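You operate a simulated robot arm through the tools that you are given. There is no shell and no other tool. Be economical: measure what you need, move in short steps, check, and stop when the job is done.

You are at the controls of a simulated robot arm. One attempt, no reset.

Task
Put things in order on the long bench top. At the end: the beige short dusty core stands where the grey stand stood; the grey stand stands where the silver metal block stood; the silver metal block stands where the blue meter stood; the blue meter is on the yellow board; whatever was shut is shut again. Leave all else as you found it, and nothing knocked over. Set down upright: blue meter.

Only the result counts: the job must be done as asked and must still hold three seconds after the hand-in. Knocking over, shifting, dropping, spilling or breaking anything else fails it.

Robot
A 6-joint arm with a two-finger gripper, fixed in place. Base frame: the origin is at the foot of the arm, x ahead of it, y to its left, z up; the work surface is at about z = 0. Readings come in mm, rad, newtons and seconds.
With the tool pointing down near the work surface it reaches from about 180 to 480 mm from the base axis. Its first joint turns from -1.152 to 1.152 rad. Payload 1.76 kg.
Tool frame: the origin (TCP) lies between the finger pads and is the grasp point; the fingertips stand 29 mm ahead of it; z points along the fingers, y is the line along which they close. The gripper opens to 82 mm. The gripper's body begins 58 mm behind the TCP.
Orientation is that of the tool frame in the base frame, as [roll, pitch, yaw] about the fixed x, y, z axes, in that order (R = Rz(yaw) Ry(pitch) Rx(roll)). With the fingers straight down and closing along the base's y, the tool's x points along the base's -x, its y along +y and its z along -z.

Tools
- The arm moves only by the tool move_arm. Its argument "rows" is a list of rows, each a list of 7 numbers: the shift along the tool's x, y, z in mm, then the turn, a rotation vector about the tool's x, y, z in rad, then the closure, from 0 (fully open) to 1 (shut). In form: [[x, y, z, wx, wy, wz, claw], ...]. A call has 1 to 12 rows; each row is the pose to reach, as a shift and turn from the pose commanded when the call began, along the tool's axes at that moment. Each row takes 0.2 s and may step no farther than 50 mm and 0.15 rad from the row before; otherwise, or with a gripper value out of range, the whole call is refused. Where a pose cannot be reached the arm comes as near as it can. A force on the tool above 40 N (or 10 N above the force at the start of the call, whichever is more), or a blocked arm, ends the call early, and 0.2 s more pass. The fingers move at their own pace and stop on an object; they squeeze with about 31 N. The grip force told is the motor's: it shows also when the fingers shut on nothing. Time passes only in rows, and 0.2 s behind the last, so rows that repeat a pose let the fingers close. It gives the time, the measured TCP pose, the force on the tool (base axes), the opening and the grip force at its end, in the units of the frame above (readings bear some noise), with the torque about the TCP (base axes, N m) and any sound that the robot's microphone picked up.
- Cameras (640 x 400 px; columns grow to the right, rows downward): "scene" is fixed at [66.2, 338.7, 432.3]; the picture's right is [-0.67, -0.74, 0.00], its down [-0.50, 0.46, -0.74] and it looks along [0.54, -0.50, -0.68] (base axes); focal length 295 px, centre (320, 200). "wrist" rides on the gripper at [79, 4, -90] in the tool frame; the picture's right is [-0.05, 1.00, 0.00], its down [-0.71, -0.04, -0.71] and it looks along [-0.71, -0.04, 0.71] (tool axes); focal length 256 px, centre (320, 200). There is no depth. A picture from a camera that has moved, and an enlarged one, comes with that camera's place and axes in the base frame and with its lens. The place of the scene camera against the robot may be out by one fixed shift of up to 25 mm in any direction.
- camera(camera): a new picture of that camera. It takes no simulated time.
- inspect(camera, box): a new picture of the part [left, top, right, bottom] of that camera's present view, enlarged. It takes no simulated time.
- job_done(): hands the job in; it is judged then, once.

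Work in short steps. Places have to be worked out from the pictures, the camera data and where the tool is seen: move nearer, look again, correct. Check each grasp and each placing, and mend what went wrong. You have 120 turns and 76 pictures in all, those below and enlarged ones among them. Open the gripper and draw the arm clear of the work before you hand the job in, unless the task says otherwise; then end with one line.

The tools are called as a command line: name --pt "numbers of a row" for each row, then --argument value for the rest, lists and objects as JSON in quotes. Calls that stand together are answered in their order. move_arm: Moves the arm, as the interface text tells. Its arguments: {"type":"object","properties":{"rows":{"type":"array","items":{"type":"array","items":{"type":"number"}}}},"required":["rows"]} The other tools are called the same way: camera (camera) takes a picture; inspect (camera, box) takes an enlarged picture of a part of a camera's view; job_done () hands the job in.

At the start:

```text
t: 0.0
tool_pos: [242.0, 134.9, 226.9]
orientation: [-3.142, -0.001, 3.141]
wrist_force: [-0.3, -0.1, -0.2]
ft_torque: [0.0, 0.01, -0.01]
opening: 81.9
gripper_force: 0.1
```

scene: 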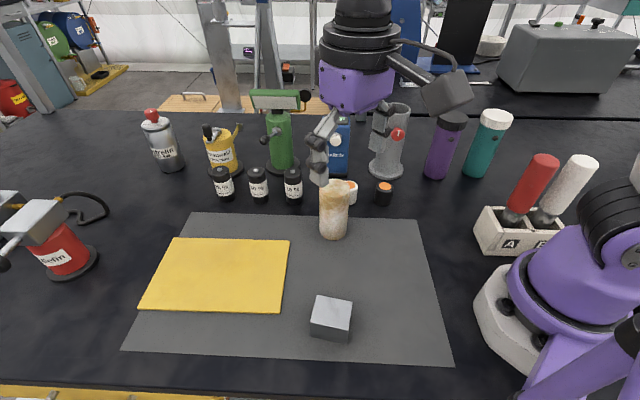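
wrist: 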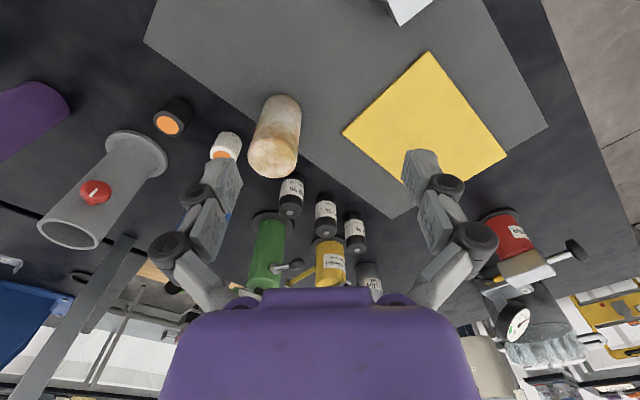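

I'll enlarge the scene picture to identify the objects: core, grey stand, block, blue meter and the yellow board.

inspect --camera "scene" --box '[200, 80, 420, 218]'

inspect --camera "scene" --box '[120, 200, 460, 400]'

inspect --camera "wrist" --box '[0, 60, 320, 260]'

```text
2.90 times, centred on (310, 149) of scene
camera zoom: at [66.2, 338.7, 432.3], right [-0.67, -0.74, 0.0], down [-0.5, 0.46, -0.74], along [0.54, -0.5, -0.68], focal length 854 px, centre (349, 348)
```

zoom: 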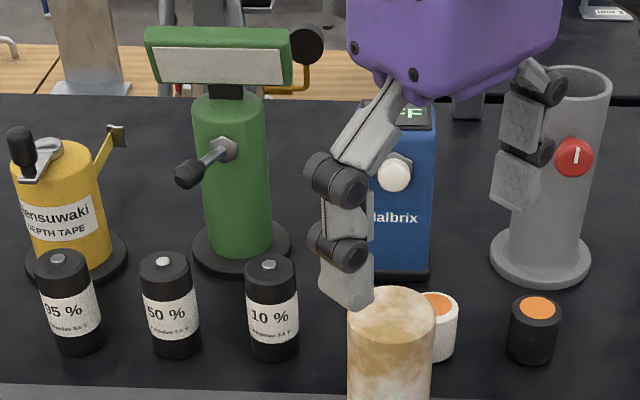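

```text
1.88 times, centred on (290, 300) of scene
camera zoom: at [66.2, 338.7, 432.3], right [-0.67, -0.74, 0.0], down [-0.5, 0.46, -0.74], along [0.54, -0.5, -0.68], focal length 554 px, centre (376, 12)
```

zoom: 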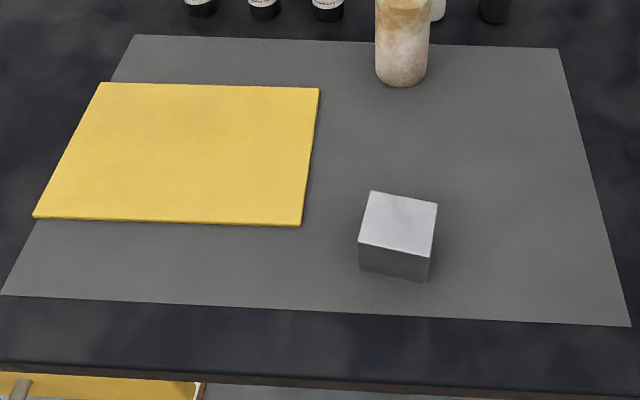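

```text
2.00 times, centred on (160, 160) of wrist
camera zoom: at [163.1, 137.6, 316.2], right [0.05, 1.0, 0.0], down [0.71, -0.04, 0.71], along [0.71, -0.04, -0.71], focal length 512 px, centre (640, 280)
```

zoom: 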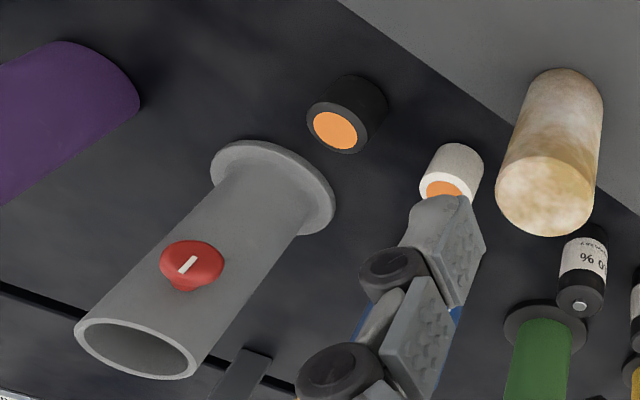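

The stand, core, block and board are visible and lie roughly where I estimate: stand (367,-144), core (308,84), board centre (373,280), meter about (440,-60). I move the hand back, to the right and slightly up to see the meter and stand with the wrist camera.

move_arm --pt "8 -38 -6 0 0 0 0" --pt "16 -76 -12 0 0 0 0" --pt "24 -114 -18 0 0 0 0" --pt "32 -152 -24 0 0 0 0" --pt "32 -170 -24 0 0 0 0"

camera --camera "wrist"

camera --camera "scene"

```text
t: 1.2
tool_pos: [209.1, -37.9, 251.4]
orientation: [3.141, 0.001, -3.141]
wrist_force: [-0.4, 0.0, 0.0]
ft_torque: [-0.03, 0.0, -0.01]
opening: 82.0
gripper_force: 0.0
```

```text
70 pictures are left
camera wrist: at [130.5, -32.6, 341.0], right [0.05, 1.0, 0.0], down [0.71, -0.04, 0.71], along [0.71, -0.04, -0.71], focal length 256 px, centre (320, 200)
```

wrist: 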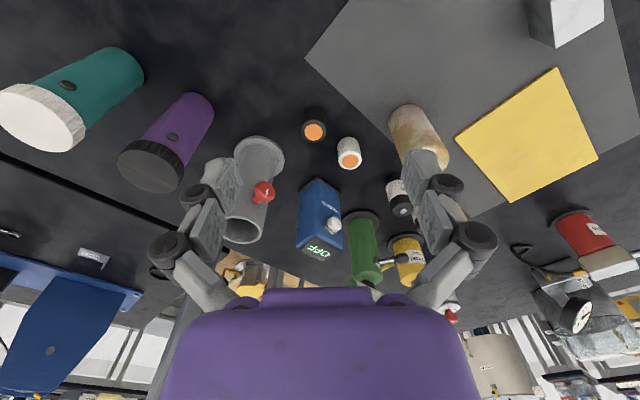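

```text
69 pictures are left
```

scene: 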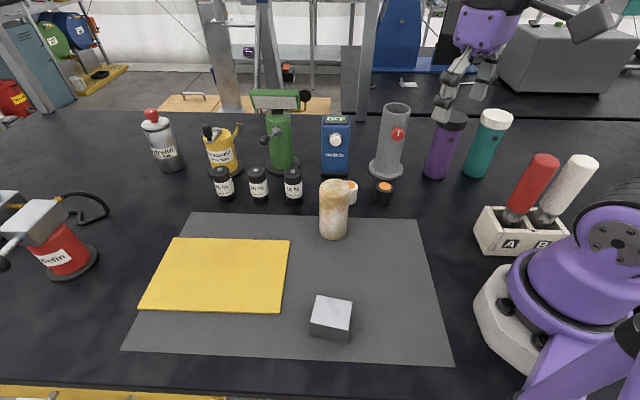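

inspect --camera "wrist" --box '[220, 90, 476, 250]'

inspect --camera "scene" --box '[280, 90, 440, 190]'

```text
2.50 times, centred on (348, 170) of wrist
camera zoom: at [130.5, -32.6, 341.0], right [0.05, 1.0, 0.0], down [0.71, -0.04, 0.71], along [0.71, -0.04, -0.71], focal length 640 px, centre (250, 275)
```

zoom: 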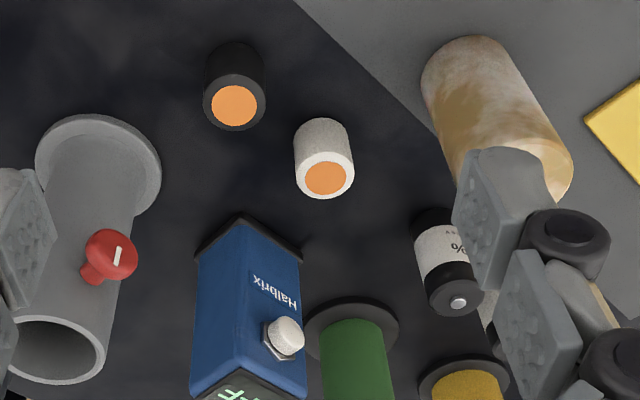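

```text
4.00 times, centred on (360, 140) of scene
camera zoom: at [66.2, 338.7, 432.3], right [-0.67, -0.74, 0.0], down [-0.5, 0.46, -0.74], along [0.54, -0.5, -0.68], focal length 1178 px, centre (160, 440)
```

zoom: 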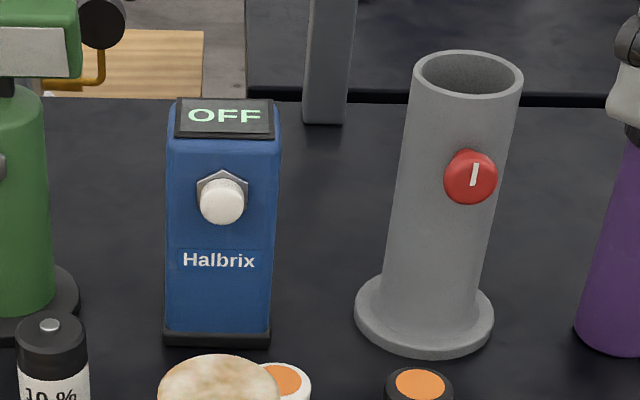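

The meter base is near (457,-52), rotated about 45°, with the knob facing the scene camera; the stand is near (366,-143). The head of the green device may overhang next to the meter, so I raise the hand for a look over it.

move_arm --pt "0 0 -40 0 0 0 0" --pt "0 0 -80 0 0 0 0" --pt "0 0 -110 0 0 0 0"

camera --camera "wrist"

```text
t: 2.0
tool_pos: [208.5, -37.2, 361.5]
orientation: [3.141, 0.0, -3.14]
wrist_force: [-0.2, 0.5, 0.0]
ft_torque: [0.0, 0.03, 0.0]
opening: 81.9
gripper_force: 0.1
```

```text
66 pictures are left
camera wrist: at [130.8, -32.5, 450.0], right [0.05, 1.0, 0.0], down [0.71, -0.04, 0.71], along [0.71, -0.04, -0.71], focal length 256 px, centre (320, 200)
```

wrist: 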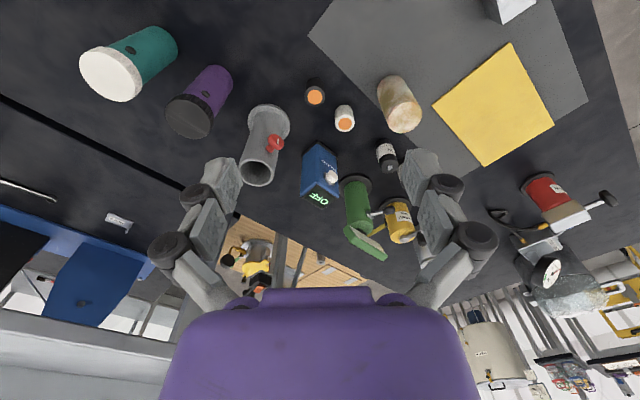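

inspect --camera "wrist" --box '[270, 130, 430, 270]'

```text
2.86 times, centred on (350, 200) of wrist
camera zoom: at [130.8, -32.5, 450.0], right [0.05, 1.0, 0.0], down [0.71, -0.04, 0.71], along [0.71, -0.04, -0.71], focal length 731 px, centre (234, 200)
```

zoom: 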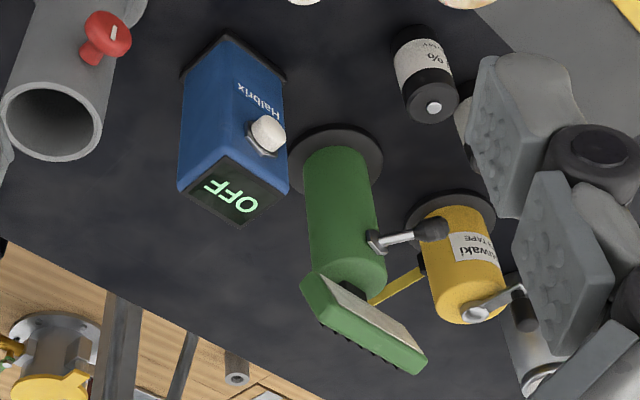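

The green head ends about 75 mm from the meter's centre along the grip axis, so the fingers fit. I turn the hand 44° to line up with the meter's sides and stage it in front of the knob side at (395,5,180).

move_arm --pt "-31 7 30 0 0 0.128 0" --pt "-62 14 60 0 0 0.256 0" --pt "-93 21 90 0 0 0.384 0" --pt "-124 28 120 0 0 0.512 0" --pt "-155 35 150 0 0 0.64 0" --pt "-187 42 181 0 0 0.77 0"

camera --camera "wrist"

```text
t: 3.4
tool_pos: [396.0, 7.7, 179.7]
orientation: [3.14, 0.001, 2.368]
wrist_force: [1.1, -1.0, -0.2]
ft_torque: [0.01, -0.07, -0.03]
opening: 81.9
gripper_force: 0.1
```

```text
64 pictures are left
camera wrist: at [343.4, 64.2, 269.1], right [0.74, 0.68, 0.0], down [0.48, -0.52, 0.71], along [0.48, -0.52, -0.71], focal length 256 px, centre (320, 200)
```

wrist: 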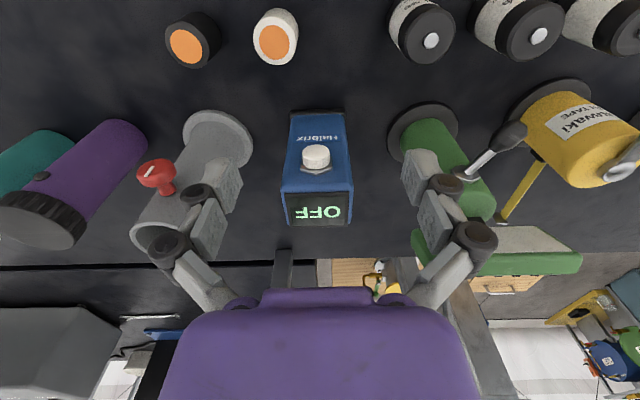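

The hand is aligned and the meter's centre is about 7 mm off on the tool-y axis and 79 mm ahead. Its top is about z = 130, so I lower to z = 95 and slide forward with the fingers straddling it.

move_arm --pt "0 -3 42 0 0 0 0" --pt "0 -6.5 85 0 0 0 0" --pt "-20 -6.5 85 0 0 0 0" --pt "-40 -6.5 85 0 0 0 0"

camera --camera "wrist"

camera --camera "scene"

```text
t: 4.4
tool_pos: [419.9, -26.5, 94.5]
orientation: [-3.142, 0.0, 2.372]
wrist_force: [-0.3, -0.1, 0.4]
ft_torque: [0.01, -0.01, -0.01]
opening: 81.9
gripper_force: 0.1
```

```text
63 pictures are left
camera wrist: at [367.2, 31.1, 183.8], right [0.73, 0.68, 0.0], down [0.48, -0.52, 0.71], along [0.48, -0.52, -0.71], focal length 256 px, centre (320, 200)
```

wrist: 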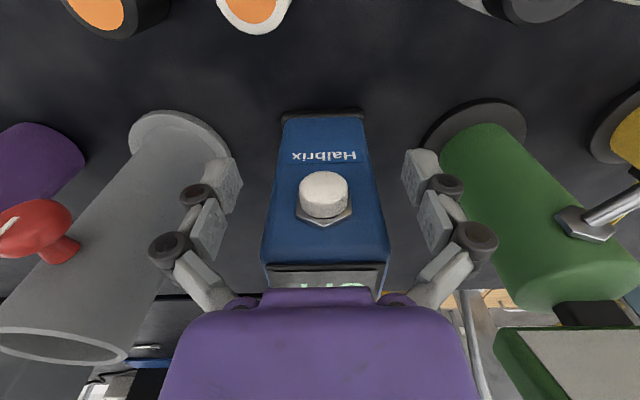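

```text
62 pictures are left
```

scene: 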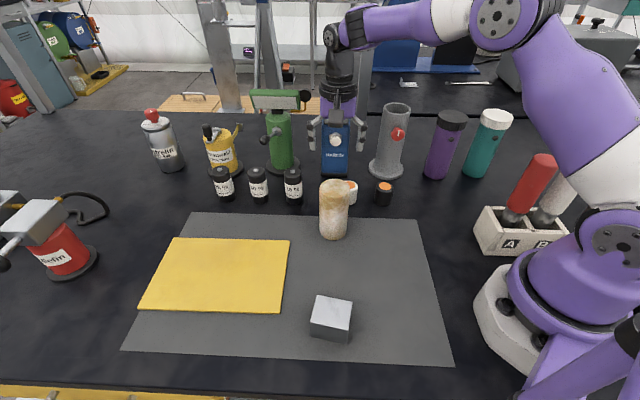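

Centred between the fingers; I go 37 mm further and close.

move_arm --pt "-19 1 0 0 0 0 0" --pt "-37 1 0 0 0 0 0" --pt "-37 1 0 0 0 0 0"

camera --camera "wrist"

```text
t: 5.2
tool_pos: [447.3, -52.1, 95.0]
orientation: [3.141, 0.0, 2.371]
wrist_force: [-0.2, 0.5, -0.1]
ft_torque: [0.02, 0.0, -0.01]
opening: 81.8
gripper_force: 0.0
```

```text
61 pictures are left
camera wrist: at [394.9, 5.9, 184.2], right [0.73, 0.68, 0.0], down [0.48, -0.52, 0.71], along [0.48, -0.52, -0.71], focal length 256 px, centre (320, 200)
```

wrist: 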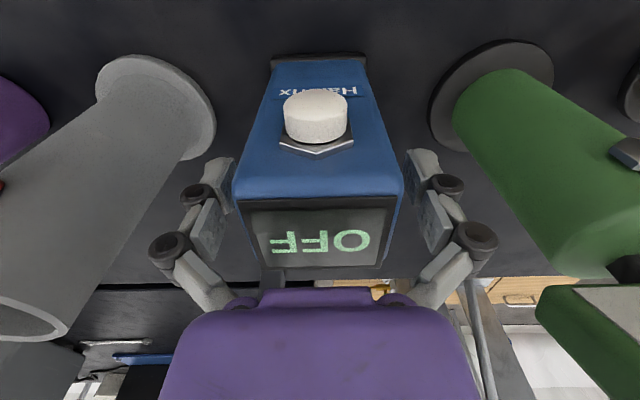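

The meter sits squarely between the fingers, so I record its place as about (448,-52) and close.

move_arm --pt "0 0 0 0 0 0 1" --pt "0 0 0 0 0 0 1" --pt "0 0 0 0 0 0 1"

```text
t: 6.0
tool_pos: [449.3, -53.3, 96.3]
orientation: [3.138, 0.003, 2.37]
wrist_force: [1.7, -4.6, 20.4]
ft_torque: [-0.15, -0.03, -0.09]
opening: 57.6
gripper_force: 31.3
```

Gripped at 57.6 mm. I lift gently by 30 mm.

move_arm --pt "0 0 -10 0 0 0 1" --pt "0 0 -20 0 0 0 1" --pt "0 0 -35 0 0 0 1"

camera --camera "scene"

```text
t: 6.8
tool_pos: [448.8, -51.3, 129.8]
orientation: [3.141, -0.001, 2.373]
wrist_force: [-0.1, 0.3, -3.3]
ft_torque: [-0.01, 0.02, -0.01]
opening: 57.4
gripper_force: 31.0
```

```text
60 pictures are left
```

scene: 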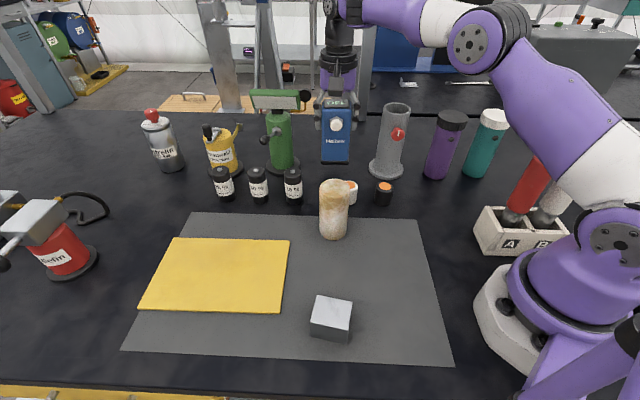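

The meter is clear and held firmly. I back it out and up, then carry it above the board near (346,253).

move_arm --pt "25 0 -27 0 0 0 1" --pt "50 0 -54 0 0 0 1" --pt "75 0 -80 0 0 0 1" --pt "110 24.5 -80 0 0 0 1" --pt "145 49 -80 0 0 0 1" --pt "180 73.5 -80 0 0 0 1" --pt "215 98 -80 0 0 0 1" --pt "250 122.5 -80 0 0 0 1" --pt "285.6 147 -80 0 0 0 1" --pt "285.6 147 -80 0 0 0 1"

camera --camera "wrist"

camera --camera "scene"

```text
t: 9.0
tool_pos: [345.5, 253.6, 211.2]
orientation: [-3.141, 0.001, 2.371]
wrist_force: [0.1, -0.1, -2.9]
ft_torque: [-0.03, -0.02, -0.01]
opening: 57.4
gripper_force: 31.0
```

```text
59 pictures are left
camera wrist: at [291.8, 310.4, 300.2], right [0.73, 0.68, 0.0], down [0.48, -0.52, 0.71], along [0.48, -0.52, -0.71], focal length 256 px, centre (320, 200)
```

wrist: 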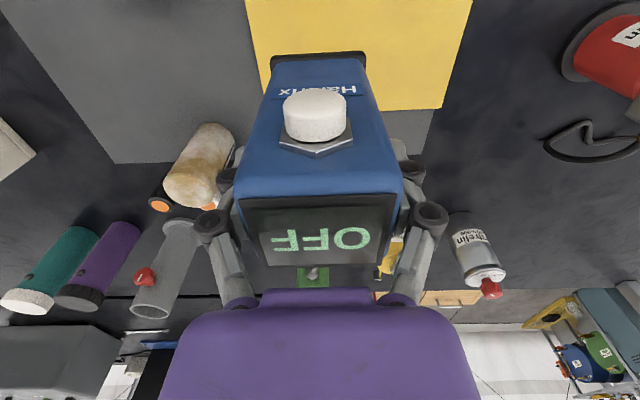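

```text
58 pictures are left
```

scene: 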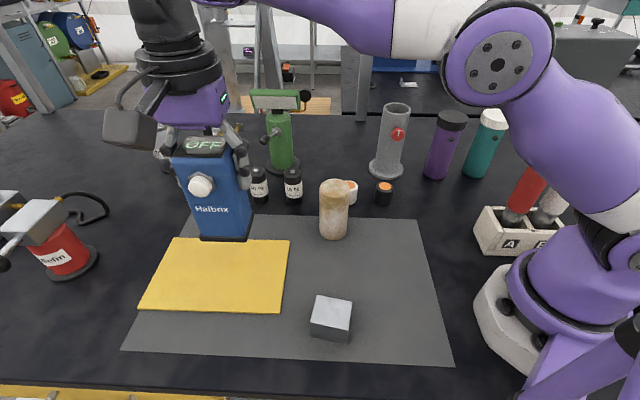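

The meter hangs over the middle of the board's width, 66 mm in from the short edge. I lower it close to the surface, then slowly to contact.

move_arm --pt "0 0 30 0 0 0 1" --pt "0 0 60 0 0 0 1" --pt "0 0 90 0 0 0 1" --pt "0 0 98 0 0 0 1"

move_arm --pt "0 0 2 0 0 0 1" --pt "0 0 4 0 0 0 1" --pt "0 0 6 0 0 0 1" --pt "0 0 8 0 0 0 1" --pt "0 0 10 0 0 0 1" --pt "0 0 12 0 0 0 1" --pt "0 0 14 0 0 0 1" --pt "0 0 16 0 0 0 1" --pt "0 0 17 0 0 0 1"

camera --camera "scene"

```text
t: 10.0
tool_pos: [346.2, 254.4, 111.2]
orientation: [-3.141, 0.0, 2.371]
wrist_force: [0.5, -0.1, -2.5]
ft_torque: [0.03, 0.01, -0.01]
opening: 57.4
gripper_force: 31.0
```

```text
t: 12.0
tool_pos: [345.5, 253.0, 94.6]
orientation: [3.139, 0.0, 2.372]
wrist_force: [0.2, -0.9, 23.1]
ft_torque: [-0.04, 0.03, 0.03]
opening: 58.0
gripper_force: 31.3
```

```text
57 pictures are left
```

scene: 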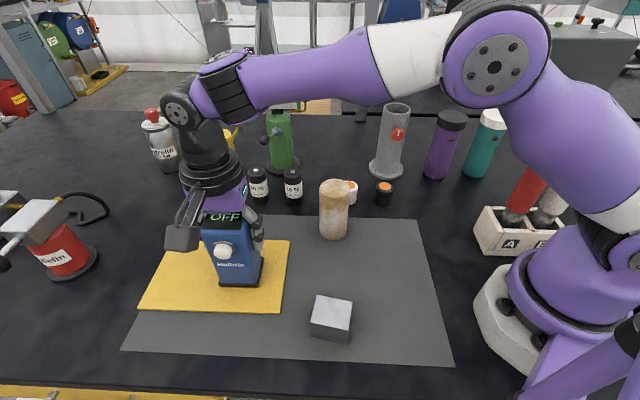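

The board carries the meter (about 23 N contact). I ease off slightly, open, and rise straight up.

move_arm --pt "0 0 -0.8 0 0 0 1" --pt "0 0 -0.8 0 0 0 0.3" --pt "0 0 -0.8 0 0 0 0" --pt "0 0 -0.8 0 0 0 0"

camera --camera "wrist"

```text
t: 13.0
tool_pos: [346.2, 253.3, 95.5]
orientation: [-3.139, 0.001, 2.373]
wrist_force: [-0.2, 0.7, 0.0]
ft_torque: [0.02, 0.03, 0.01]
opening: 82.2
gripper_force: 0.1
```

```text
56 pictures are left
camera wrist: at [292.2, 310.4, 184.8], right [0.73, 0.68, 0.0], down [0.48, -0.52, 0.71], along [0.48, -0.52, -0.71], focal length 256 px, centre (320, 200)
```

wrist: 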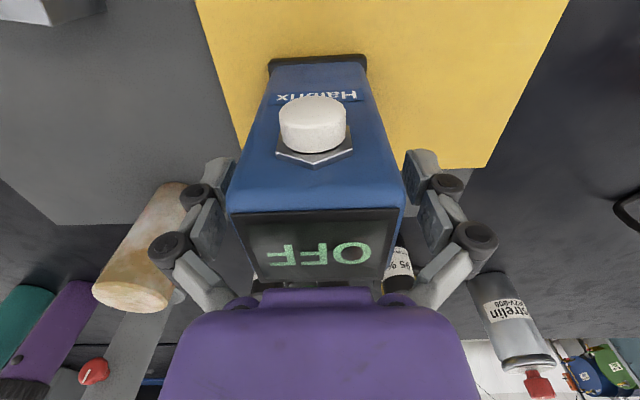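

Released and standing on the board. I rise straight up, then move over the silver block for a look.

move_arm --pt "0 0 -30 0 0 0 0" --pt "0 0 -75 0 0 0 0" --pt "0 0 -115 0 0 0 0" --pt "17.9 -34 -115 0 0 0 0" --pt "35.7 -68 -115 0 0 0 0" --pt "53.6 -102 -115 0 0 0 0" --pt "71.4 -136 -115 0 0 0 0"

camera --camera "wrist"

camera --camera "scene"

```text
t: 14.6
tool_pos: [197.8, 204.2, 210.3]
orientation: [3.14, 0.0, 2.371]
wrist_force: [0.3, -0.8, -0.1]
ft_torque: [0.0, 0.04, -0.01]
opening: 81.9
gripper_force: 0.1
```

```text
55 pictures are left
camera wrist: at [145.6, 262.1, 300.3], right [0.73, 0.68, 0.0], down [0.48, -0.52, 0.71], along [0.48, -0.52, -0.71], focal length 256 px, centre (320, 200)
```

wrist: 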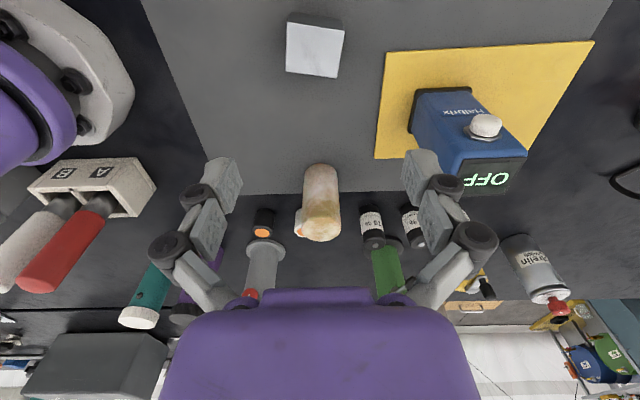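

```text
54 pictures are left
```

scene: 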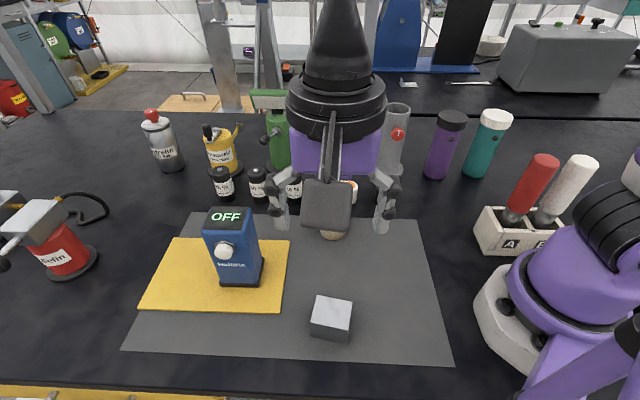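

inspect --camera "wrist" --box '[240, 0, 400, 100]'

inspect --camera "wrist" --box '[220, 150, 380, 250]'

```text
4.00 times, centred on (320, 50) of wrist
camera zoom: at [145.6, 262.1, 300.3], right [0.73, 0.68, 0.0], down [0.48, -0.52, 0.71], along [0.48, -0.52, -0.71], focal length 1024 px, centre (320, 800)
```

zoom: 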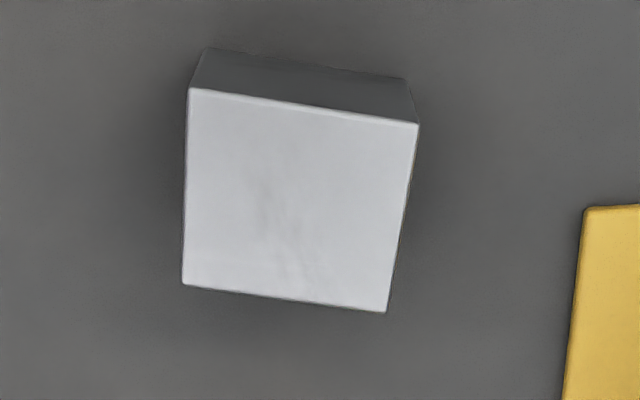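

```text
4.00 times, centred on (300, 200) of wrist
camera zoom: at [145.6, 262.1, 300.3], right [0.73, 0.68, 0.0], down [0.48, -0.52, 0.71], along [0.48, -0.52, -0.71], focal length 1024 px, centre (400, 200)
```

zoom: 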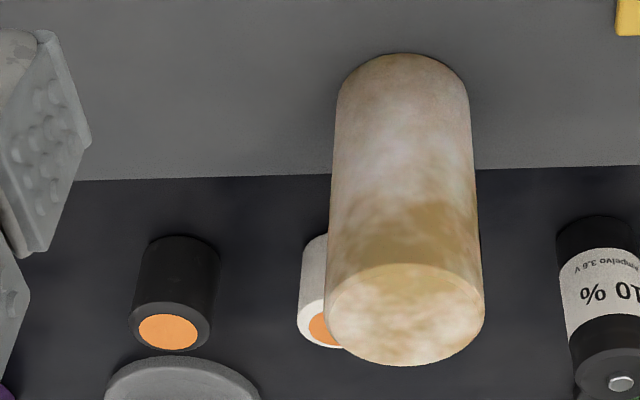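

The block's centre is near (188,208), its footprint 48 × 38 mm and its height about 46 mm, with the long side at about 35°. I turn the hand 0.18 rad, centre it over the block and descend partway.

move_arm --pt "5 -2 30 0 0 0.09 0" --pt "10.2 -4.2 65 0 0 0.18 0" --pt "10.2 -4.2 100 0 0 0.18 0"

camera --camera "wrist"

camera --camera "scene"

```text
t: 15.4
tool_pos: [189.2, 209.3, 110.7]
orientation: [-3.141, 0.0, 2.19]
wrist_force: [-1.0, -0.3, 0.0]
ft_torque: [0.0, 0.0, -0.03]
opening: 82.1
gripper_force: 0.0
```

```text
51 pictures are left
camera wrist: at [147.2, 275.7, 200.0], right [0.84, 0.54, 0.0], down [0.38, -0.6, 0.71], along [0.38, -0.6, -0.71], focal length 256 px, centre (320, 200)
```

wrist: 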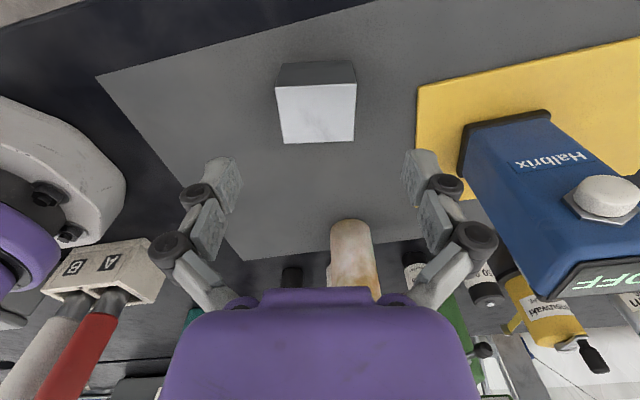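

```text
50 pictures are left
```

scene: 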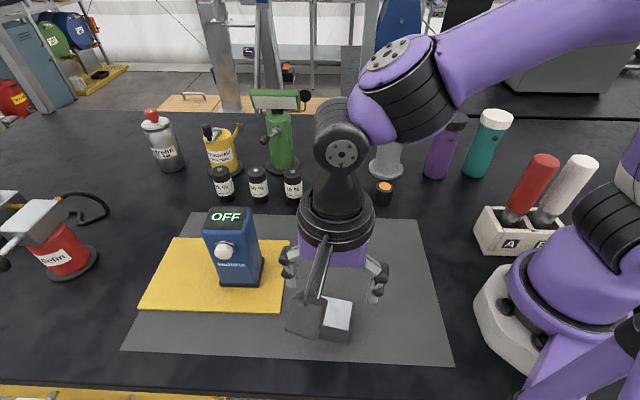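

Nearly centred: I correct by +3, -2 mm and descend to z = 35.

move_arm --pt "3 -2 25 0 0 0 0" --pt "3 -2 50 0 0 0 0" --pt "3 -2 65 0 0 0 0" --pt "3 -2 75 0 0 0 0"

camera --camera "wrist"

```text
t: 16.4
tool_pos: [185.6, 210.2, 36.4]
orientation: [-3.14, 0.001, 2.193]
wrist_force: [-0.2, -0.2, -0.1]
ft_torque: [-0.04, 0.06, 0.01]
opening: 82.0
gripper_force: 0.1
```

```text
49 pictures are left
camera wrist: at [144.0, 276.5, 124.9], right [0.84, 0.54, 0.0], down [0.38, -0.6, 0.71], along [0.38, -0.6, -0.71], focal length 256 px, centre (320, 200)
```

wrist: 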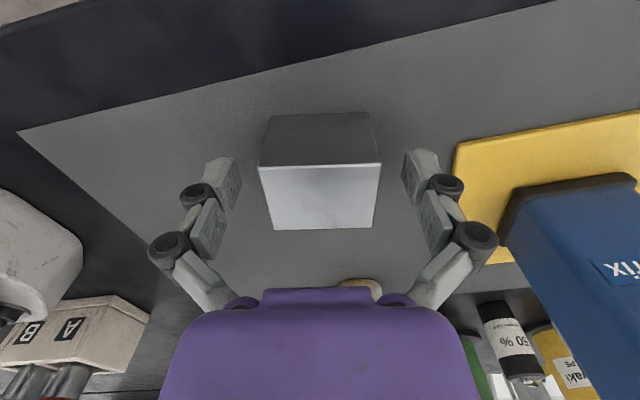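

Centred over the block; I record its place as about (187,209) and close.

move_arm --pt "0 0 0 0 0 0 1" --pt "0 0 0 0 0 0 1" --pt "0 0 0 0 0 0 1"

move_arm --pt "0 0 -15 0 0 0 1" --pt "0 0 -40 0 0 0 1"

```text
t: 17.2
tool_pos: [185.0, 210.3, 36.2]
orientation: [-3.141, 0.0, 2.192]
wrist_force: [1.9, 2.3, 2.8]
ft_torque: [0.12, 0.04, -0.05]
opening: 49.3
gripper_force: 31.0
```

```text
t: 17.8
tool_pos: [185.1, 210.6, 75.6]
orientation: [-3.141, -0.001, 2.192]
wrist_force: [0.9, -0.3, -3.8]
ft_torque: [-0.04, -0.01, 0.01]
opening: 49.5
gripper_force: 31.2
```

The block is held. I lift to z = 200 and carry it to the staging point (395,5), turning back to the earlier yaw.

move_arm --pt "0 0 -45 0 0 0 1" --pt "0 0 -90 0 0 0 1" --pt "0 0 -124 0 0 0 1" --pt "-41.3 7.3 -124 0 0 -0.03 1" --pt "-82.7 14.6 -124 0 0 -0.06 1" --pt "-124 21.9 -124 0 0 -0.09 1" --pt "-165.4 29.1 -124 0 0 -0.12 1" --pt "-206.7 36.4 -124 0 0 -0.15 1" --pt "-248 43.7 -124 0 0 -0.18 1" --pt "-289.4 51 -124 0 0 -0.18 1" --pt "-289.4 51 -124 0 0 -0.18 1"

camera --camera "wrist"

```text
t: 20.2
tool_pos: [395.4, 3.9, 200.4]
orientation: [3.141, 0.002, 2.372]
wrist_force: [-0.1, 0.2, -2.1]
ft_torque: [0.03, 0.0, -0.02]
opening: 49.0
gripper_force: 30.6
```

```text
48 pictures are left
camera wrist: at [342.5, 62.6, 289.3], right [0.73, 0.68, 0.0], down [0.48, -0.52, 0.71], along [0.48, -0.52, -0.71], focal length 256 px, centre (320, 200)
```

wrist: 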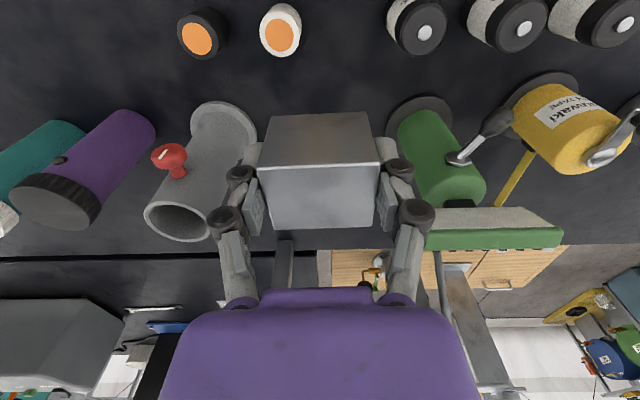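

I lower to z = 95, slide forward to the meter's old place, then come down near the surface.

move_arm --pt "0 0 50 0 0 0 1" --pt "0 0 100 0 0 0 1" --pt "-37 -1.7 105 0 0 0 1" --pt "-74.6 -3.5 105 0 0 0 1" --pt "-74.6 -3.5 130 0 0 0 1" --pt "-74.6 -3.5 150 0 0 0 1" --pt "-74.6 -3.5 158 0 0 0 1"

move_arm --pt "0 0 2 0 0 0 1" --pt "0 0 4 0 0 0 1" --pt "0 0 6 0 0 0 1" --pt "0 0 7 0 0 0 1"

camera --camera "wrist"

```text
t: 21.8
tool_pos: [446.7, -49.9, 41.8]
orientation: [3.141, 0.002, 2.373]
wrist_force: [0.0, 0.2, -3.1]
ft_torque: [0.02, 0.04, 0.0]
opening: 49.4
gripper_force: 31.3
```

```text
t: 22.8
tool_pos: [447.3, -50.7, 36.3]
orientation: [-3.141, 0.001, 2.373]
wrist_force: [-7.1, 0.3, 16.7]
ft_torque: [0.19, 0.39, 0.07]
opening: 49.7
gripper_force: 30.9
```

```text
47 pictures are left
camera wrist: at [393.6, 7.7, 125.1], right [0.73, 0.68, 0.0], down [0.48, -0.52, 0.71], along [0.48, -0.52, -0.71], focal length 256 px, centre (320, 200)
```

wrist: 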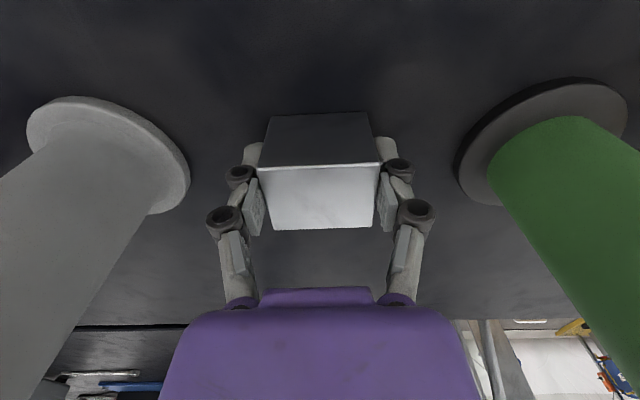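

The block rests on the bench (16.7 N contact) with plenty of room for the fingers. I open, rise and back out.

move_arm --pt "0 0 -0.5 0 0 0 0.5" --pt "0 0 -0.5 0 0 0 0" --pt "0 0 -0.5 0 0 0 0" --pt "0 0 -25 0 0 0 0" --pt "0 0 -60 0 0 0 0" --pt "40 0 -90 0 0 0 0" --pt "75 0 -120 0 0 0 0" --pt "75 0 -150 0 0 0 0"

camera --camera "wrist"

```text
t: 24.6
tool_pos: [393.2, 3.2, 184.0]
orientation: [-3.14, 0.0, 2.374]
wrist_force: [-0.4, 0.4, -0.5]
ft_torque: [-0.01, 0.04, 0.01]
opening: 81.8
gripper_force: 0.0
```

```text
46 pictures are left
camera wrist: at [339.1, 60.8, 273.4], right [0.73, 0.68, 0.0], down [0.48, -0.52, 0.71], along [0.48, -0.52, -0.71], focal length 256 px, centre (320, 200)
```

wrist: 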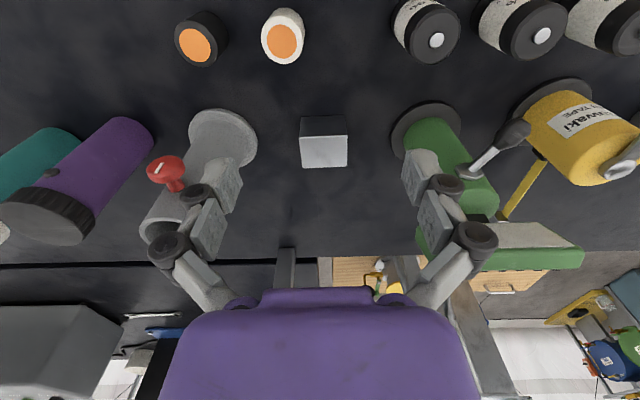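

The block stands at about (449,-52.5), as wanted. The stand axis is near (367,-144) with its red knob pointing along my tool x, so this yaw suits it. I stage the hand in front of it.

move_arm --pt "-1.3 -41 0 0 0 0 0" --pt "-2.5 -82 0 0 0 0 0" --pt "-3.8 -123 0 0 0 0 0" --pt "-3.8 -123 0 0 0 0 0"

camera --camera "wrist"

```text
t: 25.6
tool_pos: [310.4, -87.8, 183.6]
orientation: [-3.141, 0.0, 2.37]
wrist_force: [-0.3, -0.2, 0.1]
ft_torque: [0.01, 0.0, -0.02]
opening: 81.9
gripper_force: 0.0
```

```text
45 pictures are left
camera wrist: at [256.5, -31.0, 273.2], right [0.73, 0.68, 0.0], down [0.48, -0.52, 0.71], along [0.48, -0.52, -0.71], focal length 256 px, centre (320, 200)
```

wrist: 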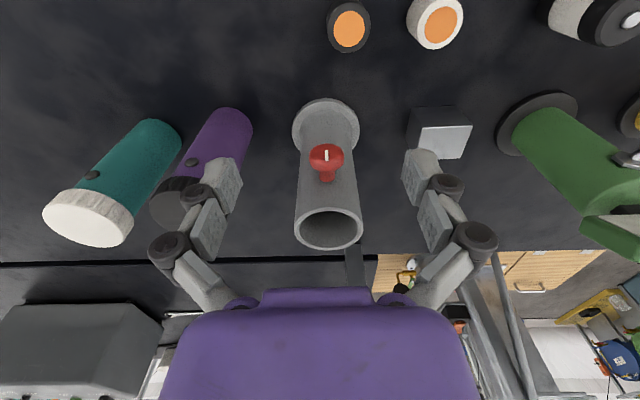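

The knob faces the hand and the stand axis is about 75 mm ahead, 2 mm to tool +y. I lower to z = 105, slide forward and look before closing.

move_arm --pt "0 0 40 0 0 0 0" --pt "0 2 78 0 0 0 0" --pt "-25 2 78 0 0 0 0" --pt "-50 2 78 0 0 0 0" --pt "-74 2 78 0 0 0 0" --pt "-74 2 78 0 0 0 0"

camera --camera "wrist"

```text
t: 27.0
tool_pos: [364.3, -138.1, 107.3]
orientation: [3.141, -0.001, 2.371]
wrist_force: [0.2, 0.1, 0.1]
ft_torque: [0.03, -0.04, -0.01]
opening: 82.0
gripper_force: 0.0
```

```text
44 pictures are left
camera wrist: at [311.8, -81.7, 195.8], right [0.73, 0.68, 0.0], down [0.48, -0.52, 0.71], along [0.48, -0.52, -0.71], focal length 256 px, centre (320, 200)
```

wrist: 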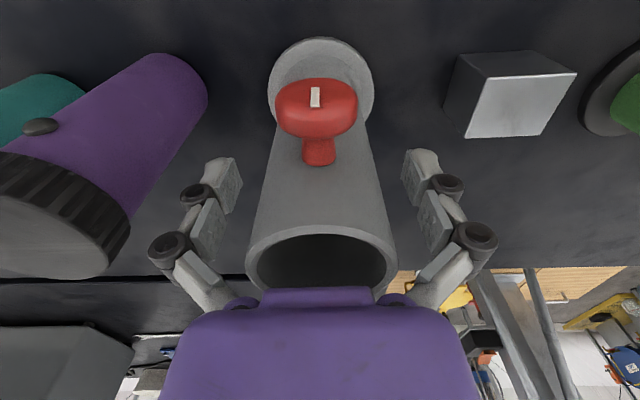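

The stand axis is at about (364,-137), right at the TCP. I close on the tube.

move_arm --pt "0 0 0 0 0 0 1" --pt "0 0 0 0 0 0 1" --pt "0 0 0 0 0 0 1"

move_arm --pt "0 0 -10 0 0 0 1" --pt "0 0 -25 0 0 0 1" --pt "0 0 -40 0 0 0 1"

camera --camera "scene"

```text
t: 27.8
tool_pos: [365.5, -138.4, 107.5]
orientation: [3.14, 0.005, 2.373]
wrist_force: [-1.1, 2.1, 39.0]
ft_torque: [0.12, -0.06, 0.09]
opening: 55.9
gripper_force: 31.1
```

```text
t: 28.6
tool_pos: [364.7, -137.5, 146.3]
orientation: [-3.141, -0.002, 2.371]
wrist_force: [-0.6, 0.4, -3.0]
ft_torque: [0.04, 0.02, 0.01]
opening: 53.5
gripper_force: 30.4
```

```text
43 pictures are left
```

scene: 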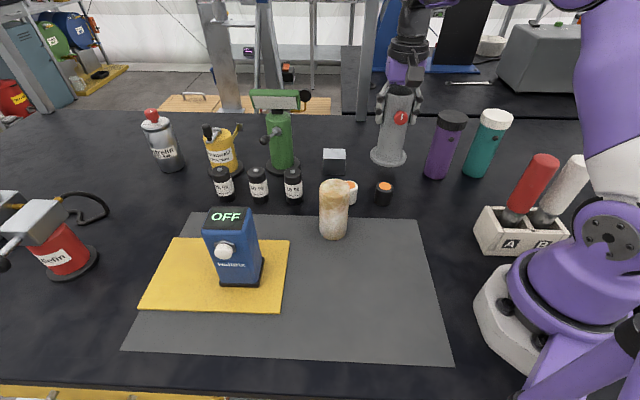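

The stand is lifted cleanly. I raise it to clear everything and carry it above the block's old place (187,209).

move_arm --pt "0 0 -40 0 0 0 1" --pt "0 0 -79 0 0 0 1" --pt "41 13.8 -79 0 0 0 1" --pt "82 27.7 -79 0 0 0 1" --pt "123 41.5 -79 0 0 0 1" --pt "164 55.4 -79 0 0 0 1" --pt "205 69.2 -79 0 0 0 1" --pt "246 83 -79 0 0 0 1" --pt "287 96.9 -79 0 0 0 1" --pt "328 110.8 -79 0 0 0 1" --pt "368.9 124.6 -79 0 0 0 1" --pt "368.9 124.6 -79 0 0 0 1"

camera --camera "wrist"

camera --camera "scene"

```text
t: 31.2
tool_pos: [184.8, 207.5, 226.7]
orientation: [3.142, -0.002, 2.369]
wrist_force: [0.1, 0.3, -1.9]
ft_torque: [-0.03, 0.0, 0.01]
opening: 53.4
gripper_force: 31.7
```

```text
42 pictures are left
camera wrist: at [132.1, 265.4, 314.9], right [0.73, 0.68, 0.0], down [0.48, -0.52, 0.71], along [0.48, -0.52, -0.71], focal length 256 px, centre (320, 200)
```

wrist: 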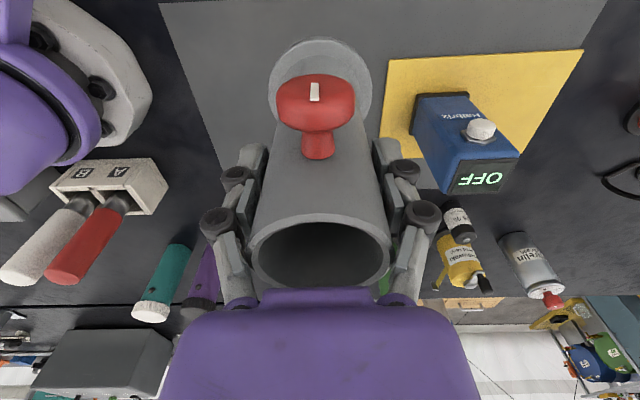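

```text
41 pictures are left
```

scene: 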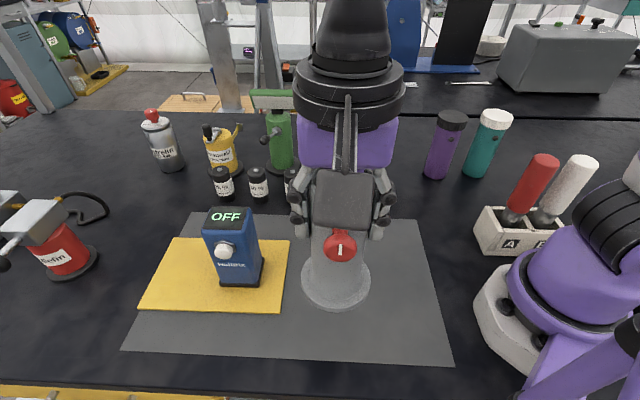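

Over the right spot; I correct by about 2.6 mm and lower to just above the mat, then slowly to contact.

move_arm --pt "0 1.3 35 0 0 0 1" --pt "-0.5 2.6 70 0 0 0 1" --pt "-0.5 2.6 98 0 0 0 1" --pt "-0.5 2.6 106 0 0 0 1"

move_arm --pt "0 0 2 0 0 0 1" --pt "0 0 4 0 0 0 1" --pt "0 0 6 0 0 0 1" --pt "0 0 8 0 0 0 1" --pt "0 0 10 0 0 0 1" --pt "0 0 12 0 0 0 1" --pt "0 0 14 0 0 0 1" --pt "0 0 16 0 0 0 1"

camera --camera "scene"

```text
t: 32.2
tool_pos: [189.6, 208.6, 120.8]
orientation: [-3.141, 0.0, 2.372]
wrist_force: [-0.3, 0.1, -2.3]
ft_torque: [0.01, 0.05, 0.0]
opening: 53.6
gripper_force: 31.5
```

```text
t: 33.5
tool_pos: [189.4, 210.6, 111.7]
orientation: [3.139, 0.001, 2.371]
wrist_force: [-0.7, -2.4, 2.3]
ft_torque: [-0.04, 0.15, 0.04]
opening: 53.6
gripper_force: 31.0
stopped in row 6: the force on the tool passed its limit at 44 N (the readings are from after the stop); the commanded pose is now the measured one
```

```text
40 pictures are left
```

scene: 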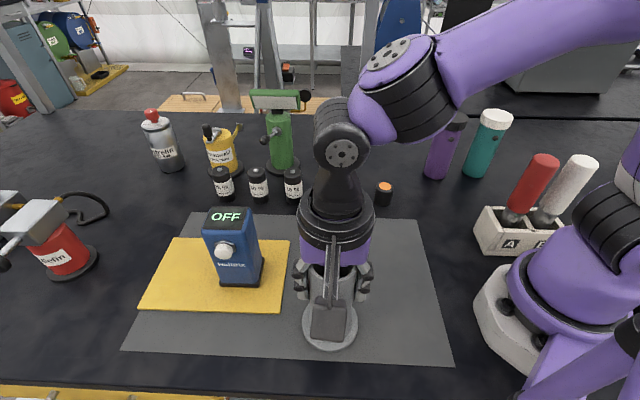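

Contact with the mat near z = 111. I press 0.7 mm to make sure it is seated, open, and look.

move_arm --pt "0 0 0.7 0 0 0 1" --pt "0 0 0.7 0 0 0 0.4" --pt "0 0 0.7 0 0 0 0" --pt "0 0 0.7 0 0 0 0"

camera --camera "wrist"

```text
t: 34.5
tool_pos: [189.6, 208.7, 109.2]
orientation: [3.139, -0.001, 2.373]
wrist_force: [0.1, -0.1, 0.0]
ft_torque: [0.03, 0.01, 0.05]
opening: 81.9
gripper_force: 0.1
```

```text
39 pictures are left
camera wrist: at [136.2, 266.9, 199.3], right [0.73, 0.68, 0.0], down [0.48, -0.52, 0.71], along [0.48, -0.52, -0.71], focal length 256 px, centre (320, 200)
```

wrist: 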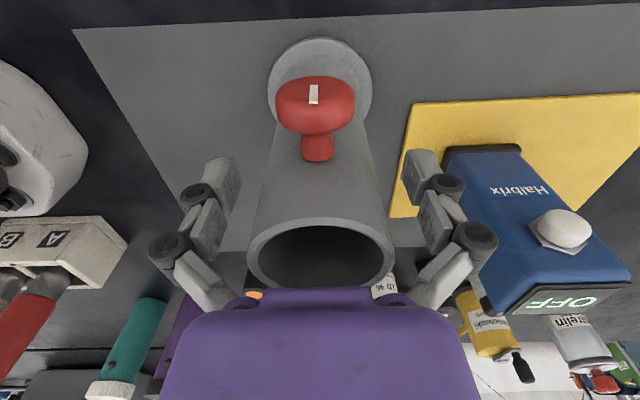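

The stand is upright at about (188,210). I rise above it and move toward the core for a close look.

move_arm --pt "0 0 -30 0 0 0 0" --pt "0 0 -65 0 0 0 0" --pt "0 0 -96 0 0 0 0" --pt "-34 -2 -96 0 0 0 0" --pt "-68 -4 -96 0 0 0 0" --pt "-101 -6 -96 0 0 0 0" --pt "-101 -6 -76 0 0 0 0"

camera --camera "wrist"

camera --camera "scene"

```text
t: 36.1
tool_pos: [258.4, 134.5, 186.3]
orientation: [3.139, 0.0, 2.374]
wrist_force: [0.3, 0.2, -0.6]
ft_torque: [0.01, -0.02, -0.02]
opening: 81.9
gripper_force: 0.0
```

```text
38 pictures are left
camera wrist: at [205.0, 191.5, 275.2], right [0.73, 0.68, 0.0], down [0.48, -0.52, 0.71], along [0.48, -0.52, -0.71], focal length 256 px, centre (320, 200)
```

wrist: 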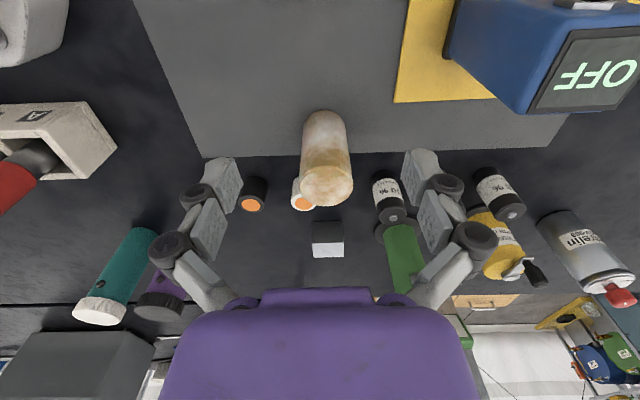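

```text
37 pictures are left
```

scene: 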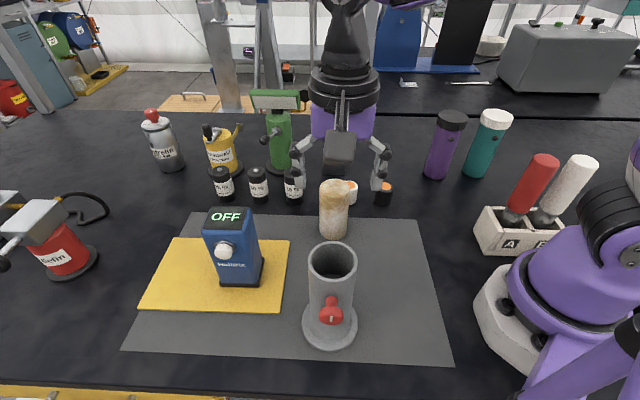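

The core stands at about (311.5,85), 46 mm in diameter and 108 mm high. The stand's top is under the camera side of the hand, so I go over the core at this height and only then descend.

move_arm --pt "-36 1 0 0 0 0 0" --pt "-72.6 1.3 0 0 0 0 0" --pt "-72.6 1.3 20 0 0 0 0" --pt "-72.6 1.3 40 0 0 0 0"

camera --camera "wrist"

```text
t: 37.1
tool_pos: [310.4, 86.3, 146.5]
orientation: [3.139, 0.0, 2.372]
wrist_force: [-0.2, -0.6, -0.9]
ft_torque: [0.01, -0.05, -0.02]
opening: 81.6
gripper_force: 0.1
```

```text
36 pictures are left
camera wrist: at [256.9, 143.0, 235.2], right [0.73, 0.68, 0.0], down [0.48, -0.52, 0.71], along [0.48, -0.52, -0.71], focal length 256 px, centre (320, 200)
```

wrist: 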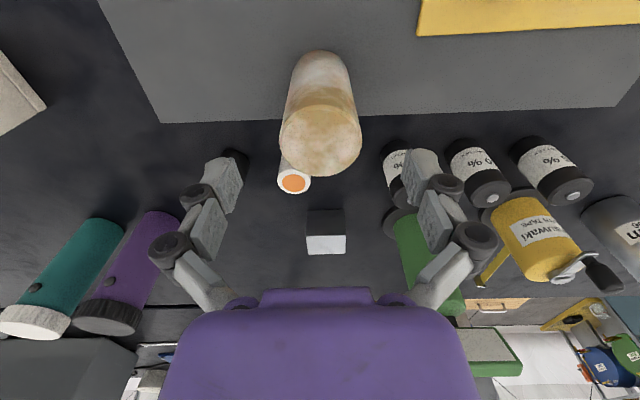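

The core's top is exactly on the tool axis. I descend to z = 68 and close.

move_arm --pt "0 0 30 0 0 0 0" --pt "0 0 55 0 0 0 0" --pt "0 0 70 0 0 0 0" --pt "0 0 78 0 0 0 0" --pt "0 0 78 0 0 0 1" --pt "0 0 78 0 0 0 1" --pt "0 0 78 0 0 0 1"

camera --camera "wrist"

```text
t: 38.7
tool_pos: [310.7, 84.3, 67.6]
orientation: [3.14, 0.001, 2.37]
wrist_force: [1.7, 1.0, 7.8]
ft_torque: [-0.16, -0.26, 0.06]
opening: 48.4
gripper_force: 30.9
```

```text
35 pictures are left
camera wrist: at [257.2, 142.5, 157.4], right [0.73, 0.68, 0.0], down [0.48, -0.52, 0.71], along [0.48, -0.52, -0.71], focal length 256 px, centre (320, 200)
```

wrist: 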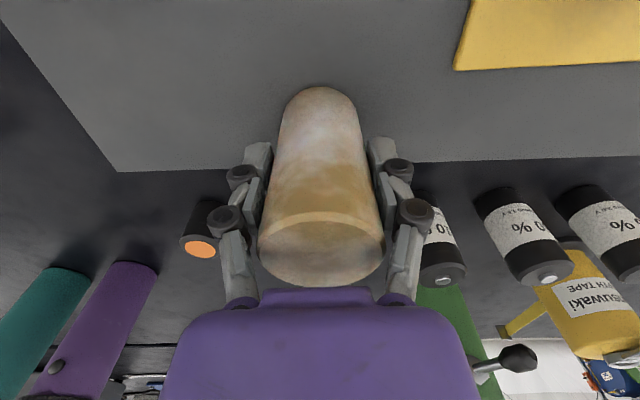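

Gripped at 48.4 mm. I lift it.

move_arm --pt "0 0 -10 0 0 0 1" --pt "0 0 -30 0 0 0 1" --pt "0 0 -65 0 0 0 1" --pt "0 0 -100 0 0 0 1"

camera --camera "scene"

```text
t: 39.7
tool_pos: [309.6, 84.8, 168.7]
orientation: [-3.141, 0.0, 2.371]
wrist_force: [0.4, -0.4, -2.4]
ft_torque: [0.03, -0.02, 0.0]
opening: 48.5
gripper_force: 30.8
```

```text
34 pictures are left
```

scene: 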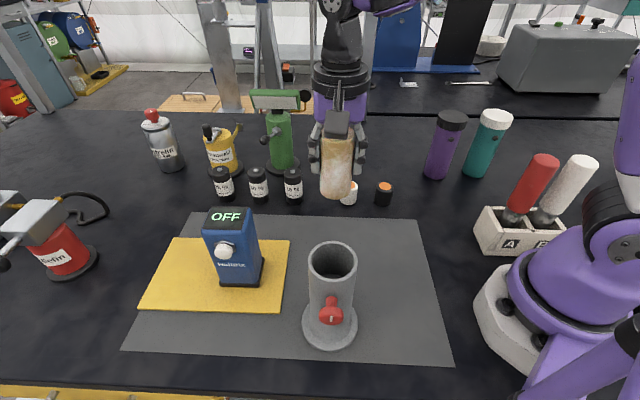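

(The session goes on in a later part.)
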